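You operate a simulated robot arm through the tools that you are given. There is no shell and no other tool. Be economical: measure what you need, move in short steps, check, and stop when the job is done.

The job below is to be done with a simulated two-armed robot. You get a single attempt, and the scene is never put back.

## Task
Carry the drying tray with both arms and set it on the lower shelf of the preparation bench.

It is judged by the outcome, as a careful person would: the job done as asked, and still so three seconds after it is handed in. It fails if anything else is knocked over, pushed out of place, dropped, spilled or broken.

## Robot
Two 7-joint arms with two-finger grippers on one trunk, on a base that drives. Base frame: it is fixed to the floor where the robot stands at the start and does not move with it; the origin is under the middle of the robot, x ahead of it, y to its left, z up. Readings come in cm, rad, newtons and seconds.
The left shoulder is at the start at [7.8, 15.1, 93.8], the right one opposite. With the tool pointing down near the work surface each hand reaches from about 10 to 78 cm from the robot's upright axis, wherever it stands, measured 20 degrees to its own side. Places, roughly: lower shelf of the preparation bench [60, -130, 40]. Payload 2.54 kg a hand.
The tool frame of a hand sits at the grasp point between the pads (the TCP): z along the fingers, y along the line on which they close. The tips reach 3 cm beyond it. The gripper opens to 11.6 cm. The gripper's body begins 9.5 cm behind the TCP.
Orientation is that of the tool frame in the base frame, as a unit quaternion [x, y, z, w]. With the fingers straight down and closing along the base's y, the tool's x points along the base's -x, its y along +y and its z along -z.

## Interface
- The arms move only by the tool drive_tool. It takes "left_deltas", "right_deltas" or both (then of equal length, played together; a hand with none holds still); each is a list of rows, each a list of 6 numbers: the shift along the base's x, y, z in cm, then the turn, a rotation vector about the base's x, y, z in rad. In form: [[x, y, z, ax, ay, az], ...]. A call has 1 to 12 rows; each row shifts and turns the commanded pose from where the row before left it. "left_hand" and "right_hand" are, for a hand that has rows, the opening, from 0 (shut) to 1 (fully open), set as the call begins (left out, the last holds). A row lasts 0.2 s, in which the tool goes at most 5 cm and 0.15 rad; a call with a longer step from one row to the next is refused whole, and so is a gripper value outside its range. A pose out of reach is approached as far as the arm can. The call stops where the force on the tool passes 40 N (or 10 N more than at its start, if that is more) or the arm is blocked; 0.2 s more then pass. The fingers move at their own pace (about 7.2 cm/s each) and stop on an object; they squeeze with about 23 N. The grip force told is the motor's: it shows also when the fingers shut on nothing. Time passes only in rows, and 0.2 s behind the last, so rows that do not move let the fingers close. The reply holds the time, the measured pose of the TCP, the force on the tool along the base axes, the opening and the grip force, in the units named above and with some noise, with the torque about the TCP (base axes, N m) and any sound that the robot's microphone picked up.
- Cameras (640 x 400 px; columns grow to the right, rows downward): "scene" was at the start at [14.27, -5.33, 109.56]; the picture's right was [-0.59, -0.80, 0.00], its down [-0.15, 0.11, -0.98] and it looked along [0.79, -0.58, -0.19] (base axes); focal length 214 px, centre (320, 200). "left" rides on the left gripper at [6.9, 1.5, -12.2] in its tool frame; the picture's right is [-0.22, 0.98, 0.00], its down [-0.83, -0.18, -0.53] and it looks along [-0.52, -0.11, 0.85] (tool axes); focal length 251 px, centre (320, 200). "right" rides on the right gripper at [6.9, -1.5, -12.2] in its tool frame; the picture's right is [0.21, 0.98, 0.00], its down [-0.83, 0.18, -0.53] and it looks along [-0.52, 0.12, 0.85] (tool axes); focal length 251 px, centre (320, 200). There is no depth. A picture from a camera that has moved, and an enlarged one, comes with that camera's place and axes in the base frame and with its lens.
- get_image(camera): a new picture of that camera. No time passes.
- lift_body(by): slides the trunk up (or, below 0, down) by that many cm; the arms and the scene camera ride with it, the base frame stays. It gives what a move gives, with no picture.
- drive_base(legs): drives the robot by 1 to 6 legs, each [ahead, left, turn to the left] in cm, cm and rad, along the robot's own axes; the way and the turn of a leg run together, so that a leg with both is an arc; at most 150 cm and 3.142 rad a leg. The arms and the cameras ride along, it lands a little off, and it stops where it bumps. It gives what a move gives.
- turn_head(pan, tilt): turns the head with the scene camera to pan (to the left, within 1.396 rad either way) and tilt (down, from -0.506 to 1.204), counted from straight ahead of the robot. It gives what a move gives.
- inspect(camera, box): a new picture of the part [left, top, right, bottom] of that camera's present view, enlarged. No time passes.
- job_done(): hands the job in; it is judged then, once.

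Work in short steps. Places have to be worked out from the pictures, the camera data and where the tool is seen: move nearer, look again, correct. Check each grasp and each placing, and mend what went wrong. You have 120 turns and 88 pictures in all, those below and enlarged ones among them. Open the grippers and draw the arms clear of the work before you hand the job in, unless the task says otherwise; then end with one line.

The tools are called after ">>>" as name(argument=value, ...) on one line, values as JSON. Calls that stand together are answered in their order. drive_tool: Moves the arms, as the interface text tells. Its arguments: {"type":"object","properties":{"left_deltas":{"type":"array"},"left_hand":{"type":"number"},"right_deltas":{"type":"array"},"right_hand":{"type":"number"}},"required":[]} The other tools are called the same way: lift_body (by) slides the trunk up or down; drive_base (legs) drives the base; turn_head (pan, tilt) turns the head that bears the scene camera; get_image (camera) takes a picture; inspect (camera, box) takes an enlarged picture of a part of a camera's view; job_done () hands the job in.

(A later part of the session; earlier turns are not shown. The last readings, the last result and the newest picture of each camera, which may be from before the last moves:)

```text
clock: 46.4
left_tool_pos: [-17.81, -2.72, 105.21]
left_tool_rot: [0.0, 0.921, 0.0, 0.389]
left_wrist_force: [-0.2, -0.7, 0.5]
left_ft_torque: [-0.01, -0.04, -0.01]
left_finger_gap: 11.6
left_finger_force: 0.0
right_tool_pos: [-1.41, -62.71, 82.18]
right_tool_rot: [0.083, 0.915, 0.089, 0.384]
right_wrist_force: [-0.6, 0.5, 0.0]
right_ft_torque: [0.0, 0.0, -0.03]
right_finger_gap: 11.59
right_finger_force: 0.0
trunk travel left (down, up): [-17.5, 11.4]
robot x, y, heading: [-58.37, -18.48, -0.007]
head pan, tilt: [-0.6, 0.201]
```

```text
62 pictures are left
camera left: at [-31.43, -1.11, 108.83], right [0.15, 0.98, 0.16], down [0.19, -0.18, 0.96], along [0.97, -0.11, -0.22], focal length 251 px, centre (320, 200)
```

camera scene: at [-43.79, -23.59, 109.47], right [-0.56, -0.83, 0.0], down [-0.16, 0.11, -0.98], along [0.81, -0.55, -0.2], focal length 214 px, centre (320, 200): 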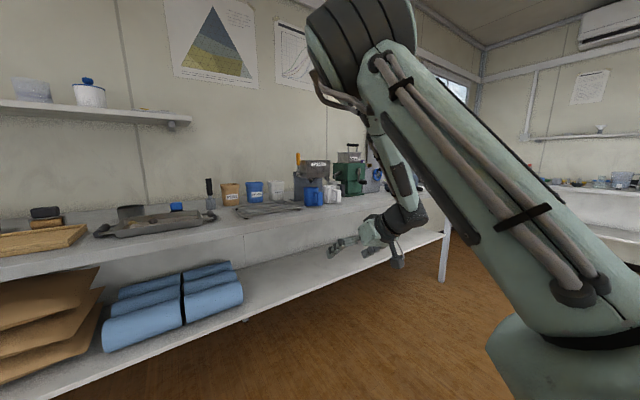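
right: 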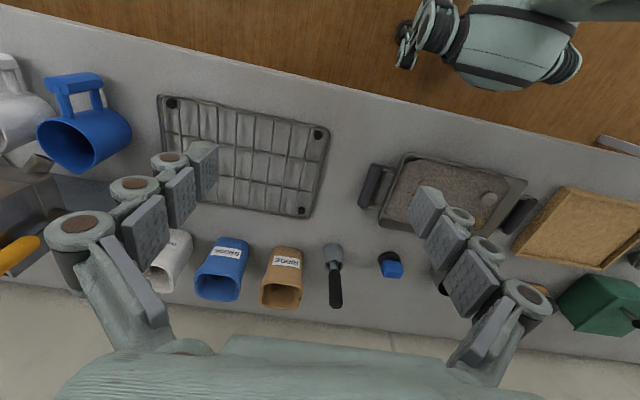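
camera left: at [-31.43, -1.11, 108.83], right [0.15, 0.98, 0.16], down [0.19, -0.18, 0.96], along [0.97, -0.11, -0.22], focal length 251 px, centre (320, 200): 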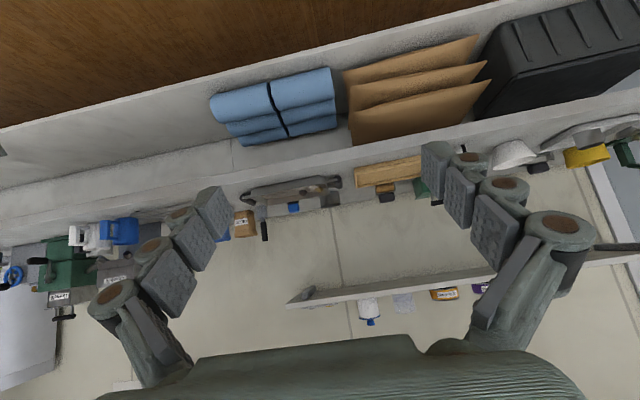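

The elbow is up with hand reachable around rel. y -35. So instead of centring on the tray I'll stand at y≈0 (as at the start): left handle at rel. -3, right at rel. -35. I dry-run that pose here in free space with the head turned left.

>>> turn_head(pan=0.5, tilt=0.6)

>>> drive_tool(left_deltas=[[1.6, -3.2, -2.9, 0, 0, 0], [1.6, -3.2, -2.9, 0, 0, 0], [1.6, -3.2, -2.9, 0, 0, 0], [1.6, -3.2, -2.9, 0, 0, 0], [1.6, -3.2, -2.9, 0, 0, 0], [1.6, -3.2, -2.9, 0, 0, 0]], right_deltas=[[-1.17, 1.6, 1, -0.038, 0, 0.014], [-1.17, 1.6, 1, -0.038, 0, 0.014], [-1.17, 1.6, 1, -0.038, 0, 0.014], [-1.17, 1.6, 1, -0.038, 0, 0.014], [-1.17, 1.6, 1, -0.038, 0, 0.014], [-1.17, 1.6, 1, -0.038, 0, 0.014]])

>>> get_image(camera="scene")

```text
clock: 47.8
left_tool_pos: [-17.75, -2.64, 105.27]
left_tool_rot: [-0.001, 0.921, 0.002, 0.389]
left_wrist_force: [-0.1, -0.3, -0.1]
left_ft_torque: [0.0, -0.01, 0.01]
left_finger_gap: 11.6
left_finger_force: 0.1
right_tool_pos: [-1.45, -62.7, 82.31]
right_tool_rot: [0.082, 0.915, 0.09, 0.384]
right_wrist_force: [-0.6, 0.8, -0.2]
right_ft_torque: [-0.01, 0.01, 0.02]
right_finger_gap: 11.61
right_finger_force: 0.0
trunk travel left (down, up): [-17.5, 11.4]
robot x, y, heading: [-58.33, -18.56, -0.002]
head pan, tilt: [0.499, 0.6]
```

```text
clock: 49.1
left_tool_pos: [-8.27, -21.84, 87.81]
left_tool_rot: [0.0, 0.921, 0.001, 0.389]
left_wrist_force: [0.2, -0.7, -0.3]
left_ft_torque: [0.0, 0.0, -0.03]
left_finger_gap: 11.59
left_finger_force: 0.0
right_tool_pos: [-9.14, -53.61, 86.43]
right_tool_rot: [0.017, 0.928, 0.013, 0.373]
right_wrist_force: [-0.3, 0.3, 0.1]
right_ft_torque: [0.01, 0.03, 0.03]
right_finger_gap: 11.62
right_finger_force: 0.0
trunk travel left (down, up): [-17.5, 11.4]
robot x, y, heading: [-58.52, -18.83, 0.0]
head pan, tilt: [0.499, 0.6]
```

```text
61 pictures are left
camera scene: at [-44.49, -12.2, 109.16], right [0.66, -0.75, 0.0], down [-0.17, -0.15, -0.97], along [0.73, 0.64, -0.23], focal length 214 px, centre (320, 200)
```

scene: 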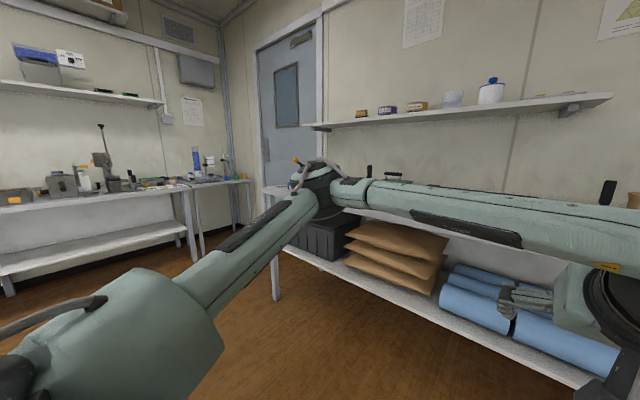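

The right upper arm leans on the head here. Raising the trunk while keeping the hands at the same height should swing that elbow outward; I try it.

>>> lift_body(by=11)

>>> drive_tool(left_deltas=[[0, 0, -2.7, 0, 0, 0], [0, 0, -2.7, 0, 0, 0], [0, 0, -2.7, 0, 0, 0], [0, 0, -2.7, 0, 0, 0]], right_deltas=[[0, 0, -2.6, 0, 0, 0], [0, 0, -2.6, 0, 0, 0], [0, 0, -2.6, 0, 0, 0], [0, 0, -2.6, 0, 0, 0]])

>>> turn_head(pan=-0.6, tilt=0.3)

>>> get_image(camera="scene")

```text
clock: 50.6
left_tool_pos: [-8.16, -21.65, 98.68]
left_tool_rot: [-0.001, 0.921, 0.002, 0.389]
left_wrist_force: [0.8, 0.0, 0.8]
left_ft_torque: [-0.01, 0.01, -0.02]
left_finger_gap: 11.61
left_finger_force: 0.1
right_tool_pos: [-8.78, -53.38, 97.71]
right_tool_rot: [0.012, 0.927, 0.011, 0.375]
right_wrist_force: [0.8, -1.2, -0.4]
right_ft_torque: [0.01, -0.01, 0.01]
right_finger_gap: 11.63
right_finger_force: 0.1
trunk travel left (down, up): [-28.5, 0.4]
robot x, y, heading: [-58.39, -18.67, 0.002]
head pan, tilt: [0.499, 0.6]
```

```text
clock: 51.6
left_tool_pos: [-8.03, -21.6, 87.9]
left_tool_rot: [-0.001, 0.921, 0.001, 0.39]
left_wrist_force: [0.7, 0.0, 0.1]
left_ft_torque: [0.02, 0.03, -0.03]
left_finger_gap: 11.57
left_finger_force: 0.1
right_tool_pos: [-8.47, -53.16, 88.97]
right_tool_rot: [0.0, 0.922, 0.001, 0.388]
right_wrist_force: [-0.5, 0.9, -0.4]
right_ft_torque: [0.02, 0.02, -0.01]
right_finger_gap: 11.57
right_finger_force: 0.1
trunk travel left (down, up): [-28.5, 0.4]
robot x, y, heading: [-58.04, -18.98, -0.001]
head pan, tilt: [0.499, 0.6]
```

```text
clock: 52.9
left_tool_pos: [-8.18, -21.7, 87.96]
left_tool_rot: [0.0, 0.921, 0.001, 0.389]
left_wrist_force: [-0.3, 1.0, 0.5]
left_ft_torque: [-0.01, 0.03, 0.02]
left_finger_gap: 11.59
left_finger_force: 0.0
right_tool_pos: [-8.57, -53.16, 89.02]
right_tool_rot: [0.0, 0.922, 0.001, 0.387]
right_wrist_force: [0.1, 0.4, 0.4]
right_ft_torque: [0.05, -0.01, -0.01]
right_finger_gap: 11.59
right_finger_force: 0.0
trunk travel left (down, up): [-28.5, 0.4]
robot x, y, heading: [-57.98, -18.89, -0.001]
head pan, tilt: [-0.6, 0.3]
```

```text
60 pictures are left
camera scene: at [-43.78, -23.6, 119.53], right [-0.56, -0.83, 0.0], down [-0.24, 0.17, -0.96], along [0.79, -0.54, -0.3], focal length 214 px, centre (320, 200)
```

scene: 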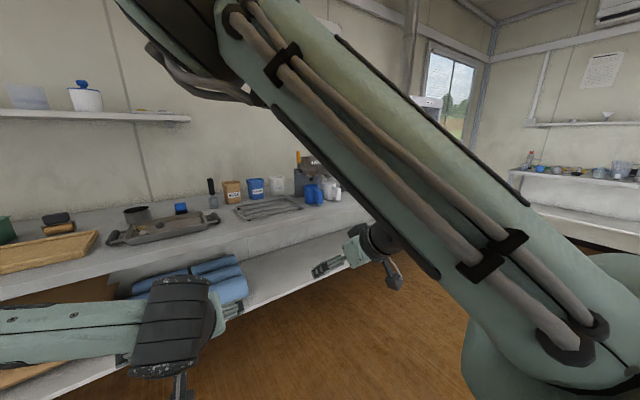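

Both hands now sit in the grasp geometry. Before grasping, I dry-run the low placing pose here: hands lowered to about z 46, keeping the trunk high so elbows can come down.

>>> drive_tool(left_deltas=[[0, 0, -4, 0, 0, 0], [0, 0, -4, 0, 0, 0], [0, 0, -4, 0, 0, 0], [0, 0, -4, 0, 0, 0], [0, 0, -4, 0, 0, 0], [0, 0, -4, 0, 0, 0]], right_deltas=[[0, 0, -4, 0, 0, 0], [0, 0, -4, 0, 0, 0], [0, 0, -4, 0, 0, 0], [0, 0, -4, 0, 0, 0], [0, 0, -4, 0, 0, 0], [0, 0, -4, 0, 0, 0]])

>>> drive_tool(left_deltas=[[0, 0, -4, 0, 0, 0], [0, 0, -4, 0, 0, 0], [0, 0, -4, 0, 0, 0], [0, 0, -3, 0, 0, 0], [0, 0, -3, 0, 0, 0]], right_deltas=[[0, 0, -4, 0, 0, 0], [0, 0, -4, 0, 0, 0], [0, 0, -4, 0, 0, 0], [0, 0, -4, 0, 0, 0], [0, 0, -3, 0, 0, 0]])

>>> turn_head(pan=-0.6, tilt=0.6)

>>> get_image(camera="scene")

>>> turn_head(pan=0.6, tilt=0.6)

>>> get_image(camera="scene")

```text
clock: 54.3
left_tool_pos: [-8.23, -21.7, 63.9]
left_tool_rot: [0.0, 0.921, 0.0, 0.389]
left_wrist_force: [-0.3, 0.6, -0.2]
left_ft_torque: [-0.01, 0.02, 0.02]
left_finger_gap: 11.58
left_finger_force: 0.1
right_tool_pos: [-8.39, -53.0, 64.74]
right_tool_rot: [0.001, 0.922, 0.0, 0.387]
right_wrist_force: [-0.4, 0.2, 0.9]
right_ft_torque: [0.01, -0.03, 0.0]
right_finger_gap: 11.59
right_finger_force: 0.0
trunk travel left (down, up): [-28.5, 0.4]
robot x, y, heading: [-58.11, -18.3, 0.001]
head pan, tilt: [-0.6, 0.3]
```

```text
clock: 55.5
left_tool_pos: [-8.03, -21.85, 45.93]
left_tool_rot: [0.0, 0.921, 0.001, 0.389]
left_wrist_force: [-0.3, -1.0, 0.5]
left_ft_torque: [-0.02, 0.0, -0.02]
left_finger_gap: 11.55
left_finger_force: 0.0
right_tool_pos: [-6.42, -58.55, 48.97]
right_tool_rot: [-0.001, 0.924, 0.006, 0.383]
right_wrist_force: [-0.2, -1.0, -0.3]
right_ft_torque: [0.02, 0.01, 0.02]
right_finger_gap: 11.6
right_finger_force: 0.1
right hand out of reach, approached as far as the arm can: row 2, 3, 4, 5
trunk travel left (down, up): [-28.5, 0.4]
robot x, y, heading: [-58.12, -18.55, -0.0]
head pan, tilt: [-0.6, 0.3]
```

```text
clock: 56.3
left_tool_pos: [-8.15, -21.64, 45.99]
left_tool_rot: [0.0, 0.921, 0.001, 0.388]
left_wrist_force: [0.3, 0.1, 0.5]
left_ft_torque: [0.02, -0.04, 0.05]
left_finger_gap: 11.58
left_finger_force: 0.1
right_tool_pos: [-6.28, -58.56, 48.98]
right_tool_rot: [-0.001, 0.924, 0.006, 0.383]
right_wrist_force: [-0.6, 0.8, 0.8]
right_ft_torque: [0.0, 0.02, 0.0]
right_finger_gap: 11.6
right_finger_force: 0.1
trunk travel left (down, up): [-28.5, 0.4]
robot x, y, heading: [-57.99, -18.68, -0.001]
head pan, tilt: [-0.6, 0.6]
```

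```text
59 pictures are left
camera scene: at [-44.19, -23.33, 116.79], right [-0.56, -0.83, 0.0], down [-0.47, 0.32, -0.83], along [0.68, -0.47, -0.56], focal length 214 px, centre (320, 200)
```

scene: 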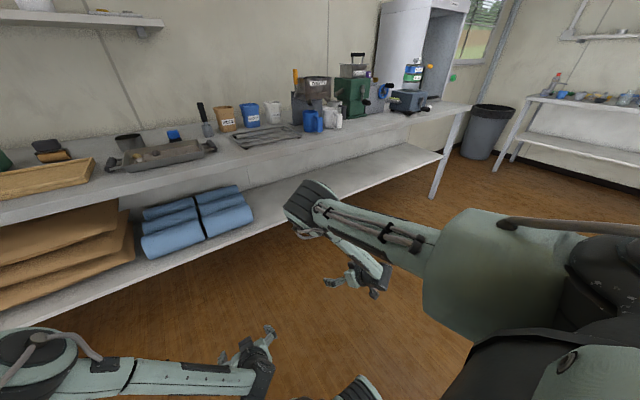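

```text
clock: 57.7
left_tool_pos: [-8.08, -21.66, 45.9]
left_tool_rot: [-0.001, 0.921, 0.001, 0.389]
left_wrist_force: [1.1, -0.9, 0.2]
left_ft_torque: [0.03, 0.03, -0.02]
left_finger_gap: 11.57
left_finger_force: 0.0
right_tool_pos: [-6.47, -58.61, 48.98]
right_tool_rot: [-0.001, 0.923, 0.005, 0.384]
right_wrist_force: [-0.4, 0.3, 1.0]
right_ft_torque: [0.01, -0.01, -0.01]
right_finger_gap: 11.61
right_finger_force: 0.1
trunk travel left (down, up): [-28.5, 0.4]
robot x, y, heading: [-57.86, -18.64, 0.001]
head pan, tilt: [0.6, 0.6]
```

```text
58 pictures are left
camera scene: at [-44.19, -13.35, 116.79], right [0.56, -0.83, 0.0], down [-0.47, -0.32, -0.83], along [0.68, 0.47, -0.56], focal length 214 px, centre (320, 200)
```

scene: 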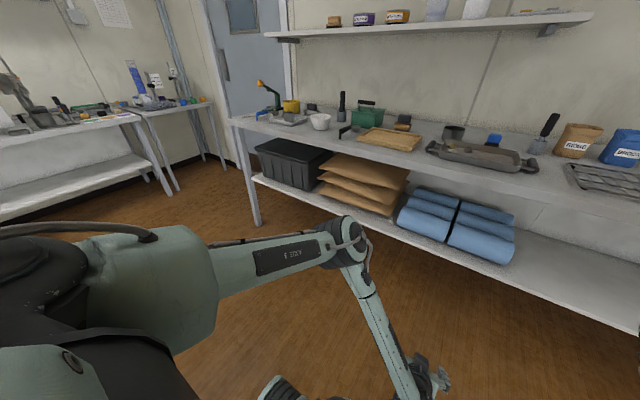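

Low with a short reach puts the elbows forward, which would hit the bench top. Reaching farther (about 68 cm ahead) with shoulder level to the wrist keeps elbows behind the bench edge, so I test that: extend forward and up to z 87.

>>> drive_tool(left_deltas=[[1.65, 0.86, 3.75, 0, 0, 0], [1.65, 0.86, 3.75, 0, 0, 0], [1.65, 0.86, 3.75, 0, 0, 0], [1.65, 0.86, 3.75, 0, 0, 0], [1.65, 0.86, 3.75, 0, 0, 0], [1.65, 0.86, 3.75, 0, 0, 0], [1.65, 0.86, 3.75, 0, 0, 0], [1.65, 0.86, 3.75, 0, 0, 0], [1.65, 0.86, 3.75, 0, 0, 0], [1.65, 0.86, 3.75, 0, 0, 0], [1.65, 0.86, 3.75, 0, 0, 0]], right_deltas=[[1.5, 1.36, 3.5, 0, 0, 0], [1.5, 1.36, 3.5, 0, 0, 0], [1.5, 1.36, 3.5, 0, 0, 0], [1.5, 1.36, 3.5, 0, 0, 0], [1.5, 1.36, 3.5, 0, 0, 0], [1.5, 1.36, 3.5, 0, 0, 0], [1.5, 1.36, 3.5, 0, 0, 0], [1.5, 1.36, 3.5, 0, 0, 0], [1.5, 1.36, 3.5, 0, 0, 0], [1.5, 1.36, 3.5, 0, 0, 0], [1.5, 1.36, 3.5, 0, 0, 0]])

>>> turn_head(pan=0, tilt=0.4)

>>> get_image(camera="scene")

```text
clock: 60.1
left_tool_pos: [9.79, -12.35, 87.07]
left_tool_rot: [0.0, 0.921, 0.002, 0.389]
left_wrist_force: [0.7, 0.9, 0.0]
left_ft_torque: [0.03, -0.01, -0.04]
left_finger_gap: 11.6
left_finger_force: 0.1
right_tool_pos: [10.73, -46.65, 87.33]
right_tool_rot: [0.001, 0.922, 0.001, 0.387]
right_wrist_force: [0.3, 0.1, 0.4]
right_ft_torque: [-0.01, 0.02, -0.02]
right_finger_gap: 11.62
right_finger_force: 0.0
right hand out of reach, approached as far as the arm can: row 9, 10, 11
trunk travel left (down, up): [-28.5, 0.4]
robot x, y, heading: [-58.33, -18.48, -0.001]
head pan, tilt: [0.6, 0.6]
```

```text
clock: 61.1
left_tool_pos: [9.71, -12.31, 87.01]
left_tool_rot: [0.0, 0.921, 0.001, 0.389]
left_wrist_force: [-1.3, -0.8, 0.4]
left_ft_torque: [0.02, -0.03, -0.01]
left_finger_gap: 11.59
left_finger_force: 0.1
right_tool_pos: [10.72, -46.73, 87.32]
right_tool_rot: [0.0, 0.922, 0.001, 0.387]
right_wrist_force: [0.2, 0.5, -0.3]
right_ft_torque: [-0.02, 0.01, -0.02]
right_finger_gap: 11.6
right_finger_force: 0.2
trunk travel left (down, up): [-28.5, 0.4]
robot x, y, heading: [-58.1, -18.37, -0.001]
head pan, tilt: [0.0, 0.4]
```

```text
57 pictures are left
camera scene: at [-42.22, -18.32, 118.61], right [0.0, -1.0, 0.0], down [-0.39, 0.0, -0.92], along [0.92, 0.0, -0.39], focal length 214 px, centre (320, 200)
```

scene: 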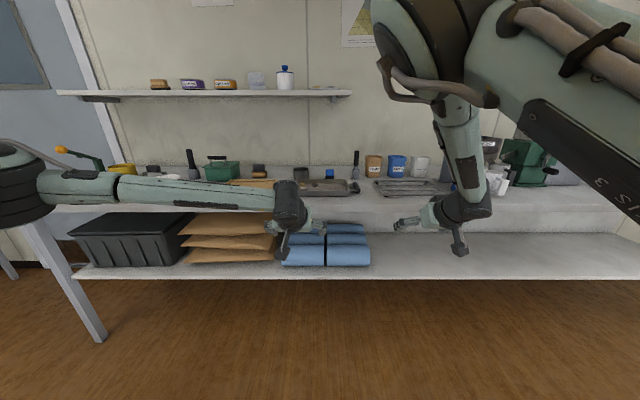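

Left elbow is nicely out; right elbow leans up-and-back, and the forearm would clear the bench edge. I shift both hands to rel. y ≈ 0 / -32, then dry-run the low pose by dropping the trunk and then the hands.

>>> drive_tool(left_deltas=[[0, -2.2, 0, 0, 0, 0], [0, -2.2, 0, 0, 0, 0], [0, -2.2, 0, 0, 0, 0]], right_deltas=[[-0.3, -1.2, 0, 0, 0, 0], [-0.3, -1.2, 0, 0, 0, 0], [-0.3, -1.2, 0, 0, 0, 0]])

>>> lift_body(by=-28)

>>> drive_tool(left_deltas=[[0, 0, -3, 0, 0, 0], [0, 0, -3, 0, 0, 0], [0, 0, -3, 0, 0, 0], [0, 0, -3, 0, 0, 0], [0, 0, -3, 0, 0, 0]], right_deltas=[[0, 0, -3, 0, 0, 0], [0, 0, -3, 0, 0, 0], [0, 0, -3, 0, 0, 0], [0, 0, -3, 0, 0, 0], [0, 0, -3, 0, 0, 0]])

>>> get_image(camera="scene")

```text
clock: 61.9
left_tool_pos: [9.89, -18.89, 87.13]
left_tool_rot: [0.0, 0.921, 0.001, 0.389]
left_wrist_force: [-1.4, 0.3, -0.4]
left_ft_torque: [-0.01, 0.02, -0.02]
left_finger_gap: 11.59
left_finger_force: 0.1
right_tool_pos: [9.89, -50.38, 87.43]
right_tool_rot: [0.0, 0.922, 0.0, 0.386]
right_wrist_force: [0.9, 0.6, 0.7]
right_ft_torque: [0.0, 0.0, 0.0]
right_finger_gap: 11.61
right_finger_force: 0.0
trunk travel left (down, up): [-28.5, 0.4]
robot x, y, heading: [-58.21, -18.73, 0.0]
head pan, tilt: [0.0, 0.4]
```

```text
clock: 64.7
left_tool_pos: [9.83, -18.9, 59.17]
left_tool_rot: [0.0, 0.921, 0.001, 0.388]
left_wrist_force: [-0.5, 0.8, 0.4]
left_ft_torque: [-0.02, -0.02, -0.01]
left_finger_gap: 11.62
left_finger_force: 0.0
right_tool_pos: [9.73, -50.32, 59.57]
right_tool_rot: [0.0, 0.922, 0.001, 0.388]
right_wrist_force: [-0.1, 0.3, 0.1]
right_ft_torque: [0.01, 0.04, 0.03]
right_finger_gap: 11.59
right_finger_force: 0.0
trunk travel left (down, up): [-0.5, 28.4]
robot x, y, heading: [-57.84, -18.43, 0.002]
head pan, tilt: [0.0, 0.4]
```

```text
clock: 65.9
left_tool_pos: [10.08, -18.87, 44.3]
left_tool_rot: [0.0, 0.921, 0.001, 0.389]
left_wrist_force: [0.0, -0.3, -0.3]
left_ft_torque: [0.04, 0.06, -0.01]
left_finger_gap: 11.58
left_finger_force: 0.0
right_tool_pos: [9.85, -50.54, 44.39]
right_tool_rot: [0.0, 0.922, 0.0, 0.388]
right_wrist_force: [0.1, -0.3, 0.4]
right_ft_torque: [0.01, 0.06, 0.03]
right_finger_gap: 11.6
right_finger_force: 0.0
trunk travel left (down, up): [-0.5, 28.4]
robot x, y, heading: [-58.14, -18.08, -0.001]
head pan, tilt: [0.0, 0.4]
```

```text
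56 pictures are left
camera scene: at [-42.23, -18.33, 90.62], right [0.0, -1.0, 0.0], down [-0.39, 0.0, -0.92], along [0.92, 0.0, -0.39], focal length 214 px, centre (320, 200)
```

scene: 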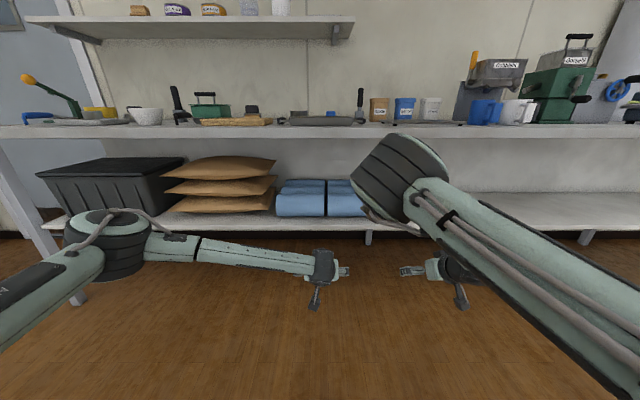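

The low pose works for both arms with elbows behind where the bench edge will be. Now I raise trunk and hands to about z 99 and drive to line up with the tray, stopping a bit short.

>>> lift_body(by=28)

>>> drive_tool(left_deltas=[[0, 0, 3.9, 0, 0, 0], [0, 0, 3.9, 0, 0, 0], [0, 0, 3.9, 0, 0, 0], [0, 0, 3.9, 0, 0, 0], [0, 0, 3.9, 0, 0, 0], [0, 0, 3.9, 0, 0, 0], [0, 0, 3.9, 0, 0, 0]], right_deltas=[[0, 0, 3.9, 0, 0, 0], [0, 0, 3.9, 0, 0, 0], [0, 0, 3.9, 0, 0, 0], [0, 0, 3.9, 0, 0, 0], [0, 0, 3.9, 0, 0, 0], [0, 0, 3.9, 0, 0, 0], [0, 0, 3.9, 0, 0, 0]])

>>> drive_base(legs=[[0, 15.5, 0], [28, 0, 0]])

>>> turn_head(pan=-0.1, tilt=0.5)

>>> get_image(camera="scene")

>>> get_image(camera="left")

>>> get_image(camera="right")

```text
clock: 68.8
left_tool_pos: [10.0, -18.77, 72.24]
left_tool_rot: [-0.001, 0.922, 0.001, 0.388]
left_wrist_force: [-0.5, 0.5, 0.1]
left_ft_torque: [0.02, -0.04, -0.02]
left_finger_gap: 11.6
left_finger_force: 0.1
right_tool_pos: [9.87, -50.41, 72.48]
right_tool_rot: [0.001, 0.922, 0.0, 0.387]
right_wrist_force: [-0.1, -0.2, 1.1]
right_ft_torque: [0.02, -0.01, -0.01]
right_finger_gap: 11.61
right_finger_force: 0.2
trunk travel left (down, up): [-28.5, 0.4]
robot x, y, heading: [-58.07, -18.48, -0.001]
head pan, tilt: [0.0, 0.4]
```

```text
clock: 70.4
left_tool_pos: [9.91, -18.91, 99.7]
left_tool_rot: [0.0, 0.921, 0.002, 0.389]
left_wrist_force: [-0.3, -0.4, -0.8]
left_ft_torque: [-0.01, 0.01, -0.03]
left_finger_gap: 11.61
left_finger_force: 0.1
right_tool_pos: [9.78, -50.58, 99.84]
right_tool_rot: [0.0, 0.922, 0.002, 0.388]
right_wrist_force: [0.9, 0.3, -0.3]
right_ft_torque: [0.0, -0.02, 0.01]
right_finger_gap: 11.61
right_finger_force: 0.1
trunk travel left (down, up): [-28.5, 0.4]
robot x, y, heading: [-58.59, -18.34, 0.004]
head pan, tilt: [0.0, 0.4]
```

```text
clock: 74.0
left_tool_pos: [37.84, -3.67, 99.41]
left_tool_rot: [-0.001, 0.921, 0.001, 0.389]
left_wrist_force: [0.1, -0.5, 0.2]
left_ft_torque: [0.02, 0.02, -0.02]
left_finger_gap: 11.63
left_finger_force: 0.0
right_tool_pos: [37.66, -35.14, 99.74]
right_tool_rot: [0.002, 0.922, 0.0, 0.387]
right_wrist_force: [-0.4, 0.2, -0.2]
right_ft_torque: [-0.03, 0.01, -0.01]
right_finger_gap: 11.61
right_finger_force: 0.0
trunk travel left (down, up): [-28.5, 0.4]
robot x, y, heading: [-30.43, -3.22, -0.003]
head pan, tilt: [0.0, 0.4]
```

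```text
clock: 74.7
left_tool_pos: [37.79, -3.63, 99.48]
left_tool_rot: [-0.001, 0.921, 0.001, 0.389]
left_wrist_force: [0.0, 0.0, 0.4]
left_ft_torque: [0.01, -0.01, 0.01]
left_finger_gap: 11.61
left_finger_force: 0.1
right_tool_pos: [37.58, -35.29, 99.89]
right_tool_rot: [0.001, 0.922, 0.0, 0.388]
right_wrist_force: [-0.1, -0.6, -0.4]
right_ft_torque: [0.01, 0.0, 0.0]
right_finger_gap: 11.56
right_finger_force: 0.1
trunk travel left (down, up): [-28.5, 0.4]
robot x, y, heading: [-30.48, -3.33, -0.003]
head pan, tilt: [-0.099, 0.499]
```

```text
55 pictures are left
camera scene: at [-14.69, -3.92, 117.7], right [-0.1, -1.0, 0.0], down [-0.48, 0.05, -0.88], along [0.87, -0.09, -0.48], focal length 214 px, centre (320, 200)
```

scene: 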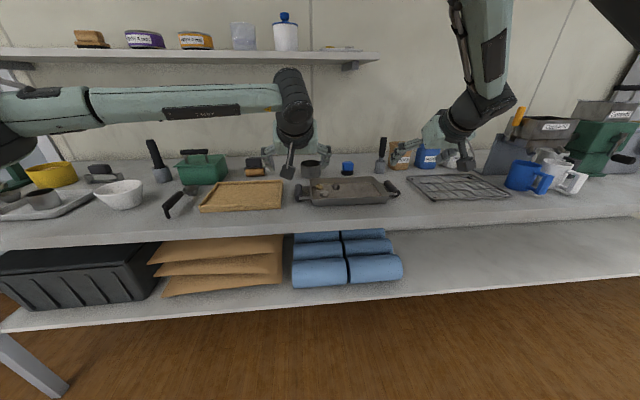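

```text
54 pictures are left
camera left: at [24.2, -2.1, 103.11], right [0.15, 0.98, 0.16], down [0.19, -0.18, 0.96], along [0.97, -0.11, -0.22], focal length 251 px, centre (320, 200)
```

left: 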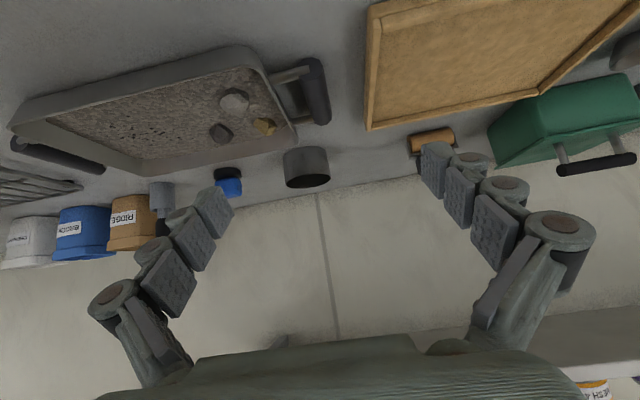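

```text
53 pictures are left
camera right: at [24.07, -36.78, 103.41], right [-0.15, 0.98, -0.15], down [0.2, 0.18, 0.96], along [0.97, 0.11, -0.22], focal length 251 px, centre (320, 200)
```

right: 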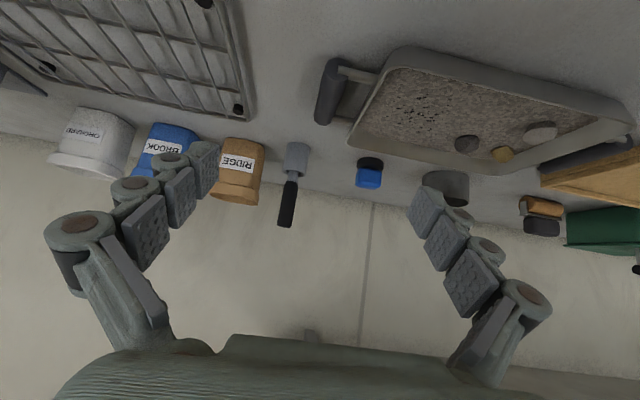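

Triangulated from both hand cameras: left bar centre ≈[47.7,-3.4,86.7], right ≈[47.8,-34.8,86.5], bars 2.2 cm thick with about a 3 cm gap to the wall. The wooden tray is close on the left, so I narrow the grippers to ~4.2 cm, then drive forward above the handles.

>>> drive_tool(left_deltas=[[0, 0.2, 0, 0, 0, 0], [0, 0, 0, 0, 0, 0], [0, 0, 0, 0, 0, 0]], right_deltas=[[0, 0.4, 0, 0, 0, 0], [0, 0, 0, 0, 0, 0], [0, 0, 0, 0, 0, 0]], left_hand=0.36, right_hand=0.36)

>>> drive_base(legs=[[9.5, 0, 0.002]])

>>> get_image(camera="left")

>>> get_image(camera="right")

```text
clock: 75.5
left_tool_pos: [37.75, -3.56, 99.58]
left_tool_rot: [0.0, 0.921, 0.001, 0.39]
left_wrist_force: [-0.1, -0.8, -0.7]
left_ft_torque: [-0.02, 0.02, 0.01]
left_finger_gap: 4.19
left_finger_force: 0.1
right_tool_pos: [37.62, -34.76, 99.84]
right_tool_rot: [0.0, 0.922, 0.001, 0.388]
right_wrist_force: [-0.3, 0.3, -0.4]
right_ft_torque: [-0.04, -0.02, 0.02]
right_finger_gap: 4.16
right_finger_force: 0.0
trunk travel left (down, up): [-28.5, 0.4]
robot x, y, heading: [-30.73, -3.28, 0.003]
head pan, tilt: [-0.099, 0.499]
```

```text
clock: 76.6
left_tool_pos: [47.54, -3.51, 99.57]
left_tool_rot: [0.0, 0.922, 0.001, 0.388]
left_wrist_force: [0.5, 0.1, -0.7]
left_ft_torque: [0.03, 0.01, -0.01]
left_finger_gap: 4.21
left_finger_force: 0.0
right_tool_pos: [47.41, -34.8, 99.85]
right_tool_rot: [0.001, 0.922, 0.0, 0.386]
right_wrist_force: [0.7, 0.1, -0.2]
right_ft_torque: [0.01, -0.03, 0.0]
right_finger_gap: 4.16
right_finger_force: 0.2
trunk travel left (down, up): [-28.5, 0.4]
robot x, y, heading: [-21.04, -3.6, 0.002]
head pan, tilt: [-0.099, 0.499]
```

```text
52 pictures are left
camera left: at [33.98, -1.94, 103.07], right [0.15, 0.98, 0.16], down [0.19, -0.18, 0.96], along [0.97, -0.11, -0.22], focal length 251 px, centre (320, 200)
```

left: 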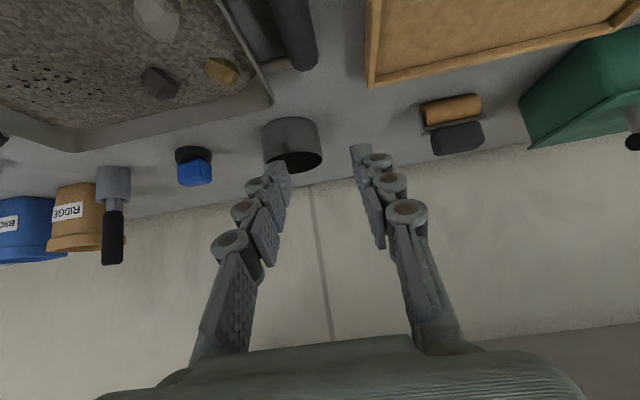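

```text
51 pictures are left
camera right: at [33.88, -36.37, 103.33], right [-0.15, 0.98, -0.15], down [0.2, 0.18, 0.96], along [0.97, 0.11, -0.22], focal length 251 px, centre (320, 200)
```

right: 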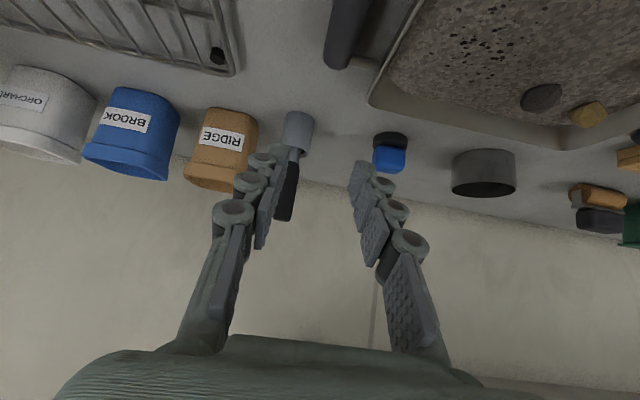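

Fingers are above the handles. I descend to about z 92.5 and look again to fine-tune the y alignment.

>>> drive_tool(left_deltas=[[0, 0, -2.4, 0, 0, 0], [0, 0, -2.4, 0, 0, 0], [0, 0, -2.4, 0, 0, 0]], right_deltas=[[0, 0.3, -2.4, 0, 0, 0], [0, 0, -2.4, 0, 0, 0], [0, 0, -2.4, 0, 0, 0]])

>>> get_image(camera="left")

>>> get_image(camera="right")

>>> inspect(camera="scene", box=[240, 80, 480, 230])

```text
clock: 77.4
left_tool_pos: [47.66, -3.45, 92.35]
left_tool_rot: [-0.001, 0.921, 0.001, 0.389]
left_wrist_force: [-0.3, -0.7, -0.7]
left_ft_torque: [0.02, -0.01, -0.02]
left_finger_gap: 4.16
left_finger_force: 0.1
right_tool_pos: [47.48, -34.65, 92.49]
right_tool_rot: [0.001, 0.922, 0.0, 0.387]
right_wrist_force: [-0.1, -0.5, 0.3]
right_ft_torque: [0.0, 0.03, 0.01]
right_finger_gap: 4.19
right_finger_force: 0.0
trunk travel left (down, up): [-28.5, 0.4]
robot x, y, heading: [-20.35, -3.23, 0.002]
head pan, tilt: [-0.099, 0.499]
```

```text
50 pictures are left
camera left: at [34.08, -1.95, 96.01], right [0.15, 0.98, 0.16], down [0.19, -0.18, 0.96], along [0.97, -0.11, -0.22], focal length 251 px, centre (320, 200)
```

left: 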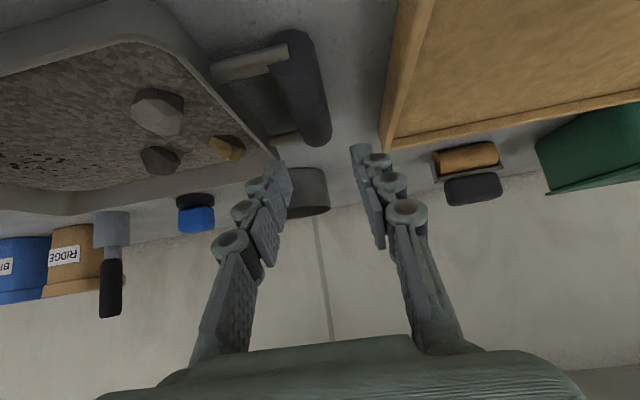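

```text
49 pictures are left
camera right: at [33.91, -36.09, 96.08], right [-0.15, 0.98, -0.15], down [0.2, 0.18, 0.96], along [0.97, 0.11, -0.22], focal length 251 px, centre (320, 200)
```

right: 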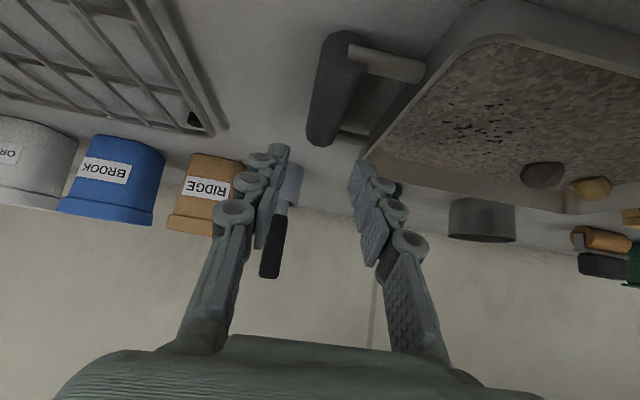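

```text
2.67 times, centred on (360, 155) of scene
camera zoom: at [-4.92, -3.94, 117.69], right [-0.1, -0.99, 0.0], down [-0.48, 0.05, -0.88], along [0.87, -0.09, -0.48], focal length 572 px, centre (213, 320)
```

zoom: 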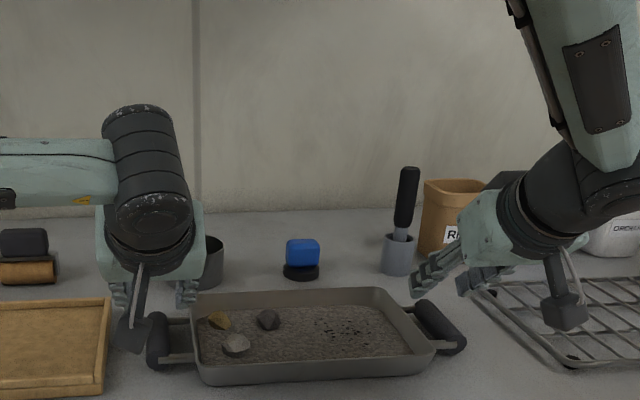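

Bars refined: left y -3.35, right y -35.0, thin rods at x≈44 and 52. I make small corrections and descend to z≈87.

>>> drive_tool(left_deltas=[[-0.2, 0.1, -1.3, 0, 0, 0], [0, 0, -1.3, 0, 0, 0], [0, 0, -1.3, 0, 0, 0], [0, 0, -1.3, 0, 0, 0]], right_deltas=[[0, -0.3, -1.35, 0, 0, 0], [0, 0, -1.35, 0, 0, 0], [0, 0, -1.3, 0, 0, 0], [0, 0, -1.3, 0, 0, 0]])

>>> get_image(camera="left")

>>> get_image(camera="right")

```text
clock: 78.4
left_tool_pos: [47.35, -3.31, 87.82]
left_tool_rot: [-0.001, 0.919, 0.0, 0.394]
left_wrist_force: [-0.5, 2.3, 13.1]
left_ft_torque: [0.29, -0.15, 0.08]
left_finger_gap: 4.23
left_finger_force: 0.1
right_tool_pos: [47.37, -34.79, 87.84]
right_tool_rot: [0.001, 0.92, -0.001, 0.391]
right_wrist_force: [0.1, -2.4, 13.4]
right_ft_torque: [-0.1, -0.18, -0.05]
right_finger_gap: 4.15
right_finger_force: 0.0
trunk travel left (down, up): [-28.5, 0.4]
robot x, y, heading: [-20.72, -3.4, 0.003]
head pan, tilt: [-0.099, 0.499]
```

```text
47 pictures are left
camera left: at [33.71, -1.93, 91.27], right [0.15, 0.98, 0.16], down [0.18, -0.18, 0.97], along [0.97, -0.11, -0.21], focal length 251 px, centre (320, 200)
```

left: 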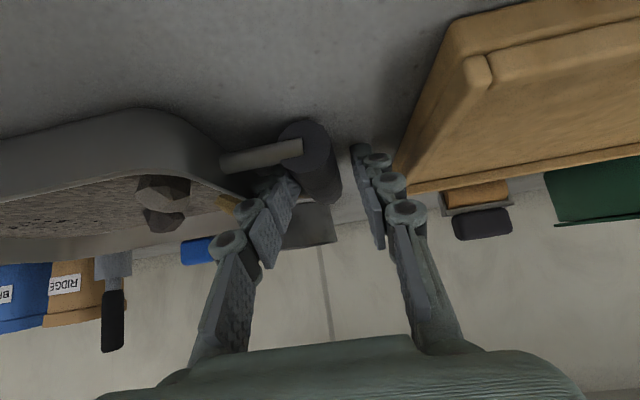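

```text
46 pictures are left
camera right: at [33.74, -36.38, 91.29], right [-0.15, 0.98, -0.16], down [0.19, 0.18, 0.96], along [0.97, 0.11, -0.21], focal length 251 px, centre (320, 200)
```

right: 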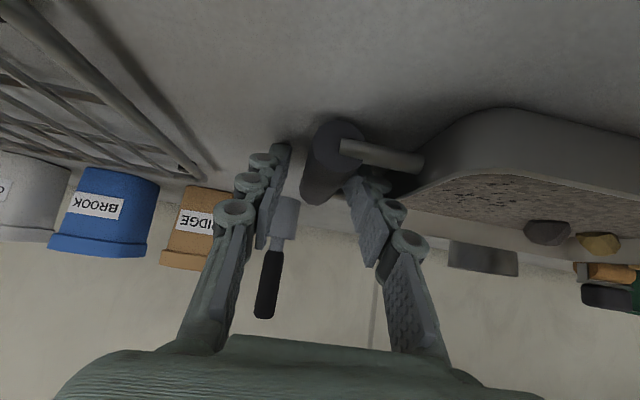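

Tips lightly touch the bench (bench z≈85), with the bar between the fingers on both sides. I ease up slightly and close both grippers.

>>> drive_tool(left_deltas=[[0, 0, 0.7, 0, 0, 0], [0, 0, 0, 0, 0, 0]], right_deltas=[[0, 0, 0.7, 0, 0, 0], [0, 0, 0, 0, 0, 0]])

>>> drive_tool(left_deltas=[[0, 0, 0, 0, 0, 0], [0, 0, 0, 0, 0, 0], [0, 0, 0, 0, 0, 0], [0, 0, 0, 0, 0, 0]], right_deltas=[[0, 0, 0, 0, 0, 0], [0, 0, 0, 0, 0, 0], [0, 0, 0, 0, 0, 0], [0, 0, 0, 0, 0, 0]], left_hand=0, right_hand=0)

>>> get_image(camera="left")

>>> get_image(camera="right")

```text
clock: 79.0
left_tool_pos: [47.27, -3.34, 87.75]
left_tool_rot: [-0.001, 0.922, 0.002, 0.388]
left_wrist_force: [2.5, 1.8, 1.5]
left_ft_torque: [0.07, -0.03, 0.0]
left_finger_gap: 4.17
left_finger_force: 0.1
right_tool_pos: [47.33, -34.78, 87.89]
right_tool_rot: [0.001, 0.922, 0.0, 0.386]
right_wrist_force: [0.2, -2.9, 1.5]
right_ft_torque: [-0.13, 0.02, -0.04]
right_finger_gap: 4.2
right_finger_force: 0.0
trunk travel left (down, up): [-28.5, 0.4]
robot x, y, heading: [-20.7, -3.07, -0.002]
head pan, tilt: [-0.099, 0.499]
```

```text
clock: 80.0
left_tool_pos: [47.24, -3.59, 87.85]
left_tool_rot: [0.0, 0.922, 0.001, 0.388]
left_wrist_force: [1.2, -2.5, -0.3]
left_ft_torque: [-0.02, 0.1, -0.08]
left_finger_gap: 2.44
left_finger_force: 23.0
right_tool_pos: [47.45, -34.71, 87.82]
right_tool_rot: [0.0, 0.922, 0.001, 0.387]
right_wrist_force: [0.1, 2.6, -0.3]
right_ft_torque: [0.04, 0.03, 0.05]
right_finger_gap: 2.44
right_finger_force: 22.3
trunk travel left (down, up): [-28.5, 0.4]
robot x, y, heading: [-20.47, -3.07, -0.001]
head pan, tilt: [-0.099, 0.499]
```

```text
45 pictures are left
camera left: at [33.74, -2.0, 91.46], right [0.15, 0.98, 0.16], down [0.2, -0.18, 0.96], along [0.97, -0.11, -0.22], focal length 251 px, centre (320, 200)
```

left: 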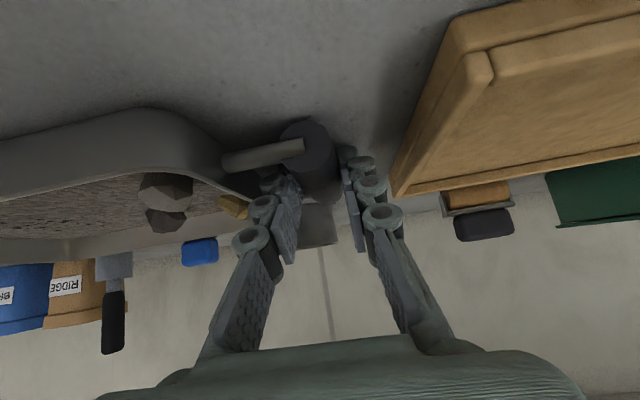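

```text
44 pictures are left
camera right: at [33.89, -36.31, 91.48], right [-0.15, 0.98, -0.15], down [0.2, 0.18, 0.96], along [0.97, 0.11, -0.22], focal length 251 px, centre (320, 200)
```

right: 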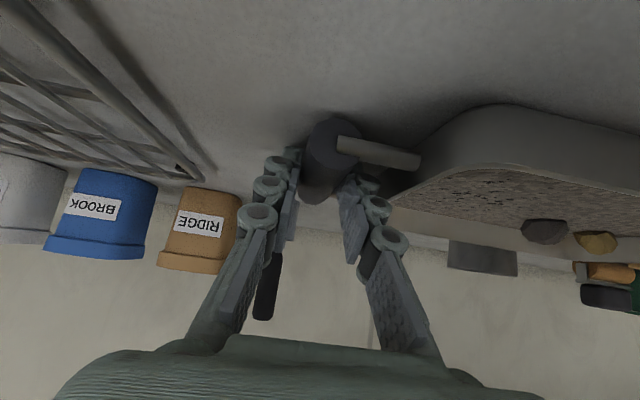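

Both grips hold a 2.44 cm bar at ~23 N. I lift gently by 3 cm and check.

>>> drive_tool(left_deltas=[[0, 0, 0.5, 0, 0, 0], [0, 0, 0.5, 0, 0, 0], [0, 0, 0.5, 0, 0, 0], [0, 0, 0.5, 0, 0, 0], [0, 0, 0.5, 0, 0, 0], [0, 0, 0.5, 0, 0, 0]], right_deltas=[[0, 0, 0.5, 0, 0, 0], [0, 0, 0.5, 0, 0, 0], [0, 0, 0.5, 0, 0, 0], [0, 0, 0.5, 0, 0, 0], [0, 0, 0.5, 0, 0, 0], [0, 0, 0.5, 0, 0, 0]])

>>> get_image(camera="left")

>>> inspect(camera="scene", box=[240, 80, 480, 230])

```text
clock: 81.4
left_tool_pos: [47.35, -3.64, 90.84]
left_tool_rot: [0.0, 0.922, 0.0, 0.388]
left_wrist_force: [0.0, -12.1, -1.6]
left_ft_torque: [-0.17, -0.14, -0.32]
left_finger_gap: 2.45
left_finger_force: 22.5
right_tool_pos: [47.47, -34.82, 90.97]
right_tool_rot: [0.0, 0.922, 0.001, 0.387]
right_wrist_force: [-0.5, 11.8, -3.9]
right_ft_torque: [0.12, 0.23, 0.3]
right_finger_gap: 2.44
right_finger_force: 22.6
trunk travel left (down, up): [-28.5, 0.4]
robot x, y, heading: [-20.46, -3.25, 0.003]
head pan, tilt: [-0.099, 0.499]
```

```text
43 pictures are left
camera left: at [33.73, -1.96, 94.44], right [0.15, 0.98, 0.15], down [0.19, -0.18, 0.96], along [0.97, -0.12, -0.22], focal length 251 px, centre (320, 200)
```

left: 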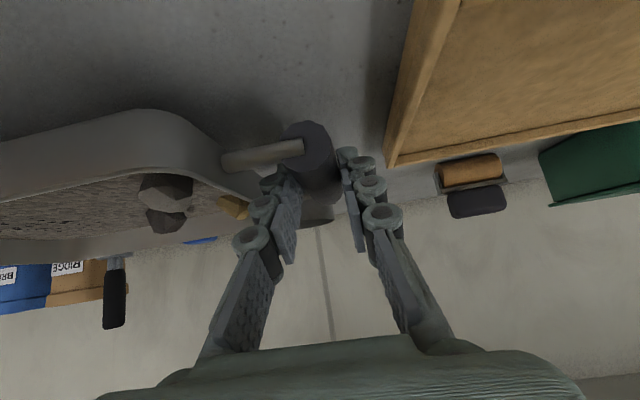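

```text
2.67 times, centred on (360, 155) of scene
camera zoom: at [-4.93, -3.94, 117.69], right [-0.1, -0.99, 0.0], down [-0.48, 0.05, -0.88], along [0.87, -0.09, -0.48], focal length 572 px, centre (213, 320)
```

zoom: 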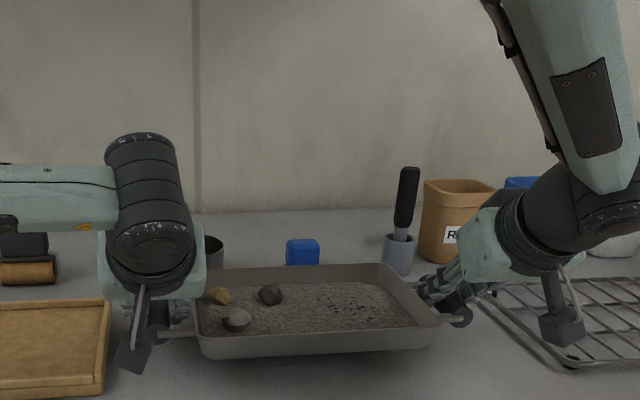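

The tray is up and level with stones in place. I relieve the ~12 N inward pull between hands and raise another 4 cm.

>>> drive_tool(left_deltas=[[0, -0.1, 0.5, 0, 0, 0], [0, -0.1, 0.5, 0, 0, 0], [0, 0, 1, 0, 0, 0], [0, 0, 1, 0, 0, 0], [0, 0, 1, 0, 0, 0]], right_deltas=[[0, 0.1, 0.5, 0, 0, 0], [0, 0.1, 0.5, 0, 0, 0], [0, 0, 1, 0, 0, 0], [0, 0, 1, 0, 0, 0], [0, 0, 1, 0, 0, 0]])

>>> drive_base(legs=[[-10, 0, 0], [-20, 0, 0]])

>>> get_image(camera="scene")

```text
clock: 82.6
left_tool_pos: [47.17, -3.59, 94.91]
left_tool_rot: [-0.001, 0.922, 0.002, 0.388]
left_wrist_force: [0.0, -3.9, -3.6]
left_ft_torque: [0.1, 0.17, -0.1]
left_finger_gap: 2.42
left_finger_force: 23.1
right_tool_pos: [47.41, -34.48, 95.04]
right_tool_rot: [0.001, 0.922, 0.0, 0.388]
right_wrist_force: [-0.4, 4.9, -1.8]
right_ft_torque: [0.15, -0.12, 0.07]
right_finger_gap: 2.45
right_finger_force: 22.8
trunk travel left (down, up): [-28.5, 0.4]
robot x, y, heading: [-20.96, -3.31, -0.003]
head pan, tilt: [-0.099, 0.499]
```

```text
clock: 85.0
left_tool_pos: [17.48, -3.52, 94.98]
left_tool_rot: [0.0, 0.921, 0.002, 0.389]
left_wrist_force: [0.4, 6.6, -1.8]
left_ft_torque: [0.1, -0.05, 0.2]
left_finger_gap: 2.43
left_finger_force: 23.3
right_tool_pos: [17.5, -34.81, 95.01]
right_tool_rot: [0.002, 0.922, 0.0, 0.387]
right_wrist_force: [-0.7, -6.3, -3.2]
right_ft_torque: [-0.13, 0.14, -0.15]
right_finger_gap: 2.42
right_finger_force: 23.5
trunk travel left (down, up): [-28.5, 0.4]
robot x, y, heading: [-50.46, -3.52, -0.001]
head pan, tilt: [-0.099, 0.499]
```

```text
41 pictures are left
camera scene: at [-34.72, -3.97, 117.7], right [-0.1, -0.99, 0.0], down [-0.48, 0.05, -0.88], along [0.87, -0.09, -0.48], focal length 214 px, centre (320, 200)
```

scene: 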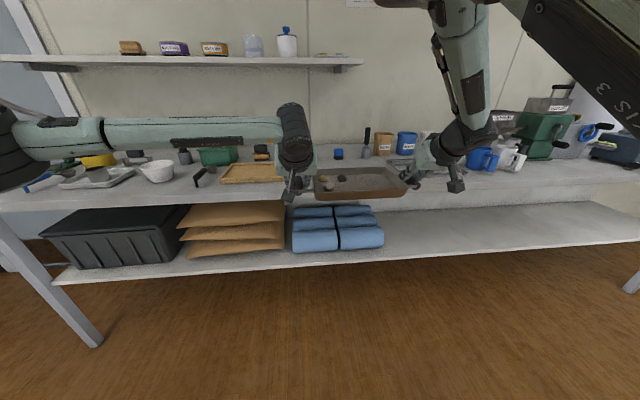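

Carrying well, forces are small. I strafe right about 100 cm along the bench.

>>> drive_base(legs=[[-5, 0, 0], [0, -50, 0], [0, -50, 0]])

>>> get_image(camera="scene")

```text
clock: 95.6
left_tool_pos: [12.32, -102.51, 94.83]
left_tool_rot: [0.001, 0.922, 0.001, 0.388]
left_wrist_force: [0.4, 0.6, -3.5]
left_ft_torque: [0.02, 0.03, 0.03]
left_finger_gap: 2.42
left_finger_force: 22.7
right_tool_pos: [12.3, -133.83, 94.87]
right_tool_rot: [0.002, 0.922, -0.001, 0.386]
right_wrist_force: [0.1, -1.1, -2.3]
right_ft_torque: [-0.02, 0.03, -0.03]
right_finger_gap: 2.43
right_finger_force: 22.8
trunk travel left (down, up): [-28.5, 0.4]
robot x, y, heading: [-55.83, -101.85, -0.005]
head pan, tilt: [-0.099, 0.499]
```

```text
40 pictures are left
camera scene: at [-39.95, -102.93, 117.69], right [-0.1, -0.99, 0.0], down [-0.48, 0.05, -0.88], along [0.87, -0.09, -0.48], focal length 214 px, centre (320, 200)
```

scene: 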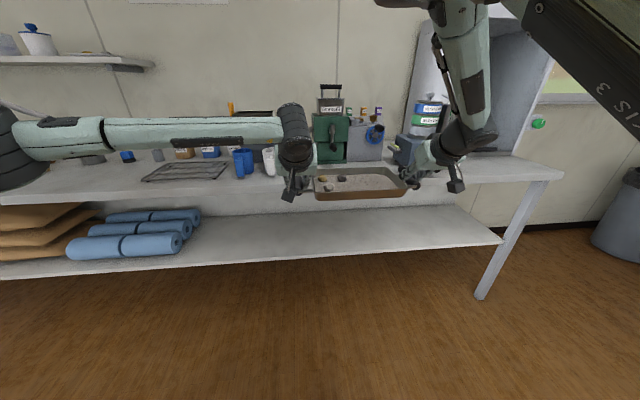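

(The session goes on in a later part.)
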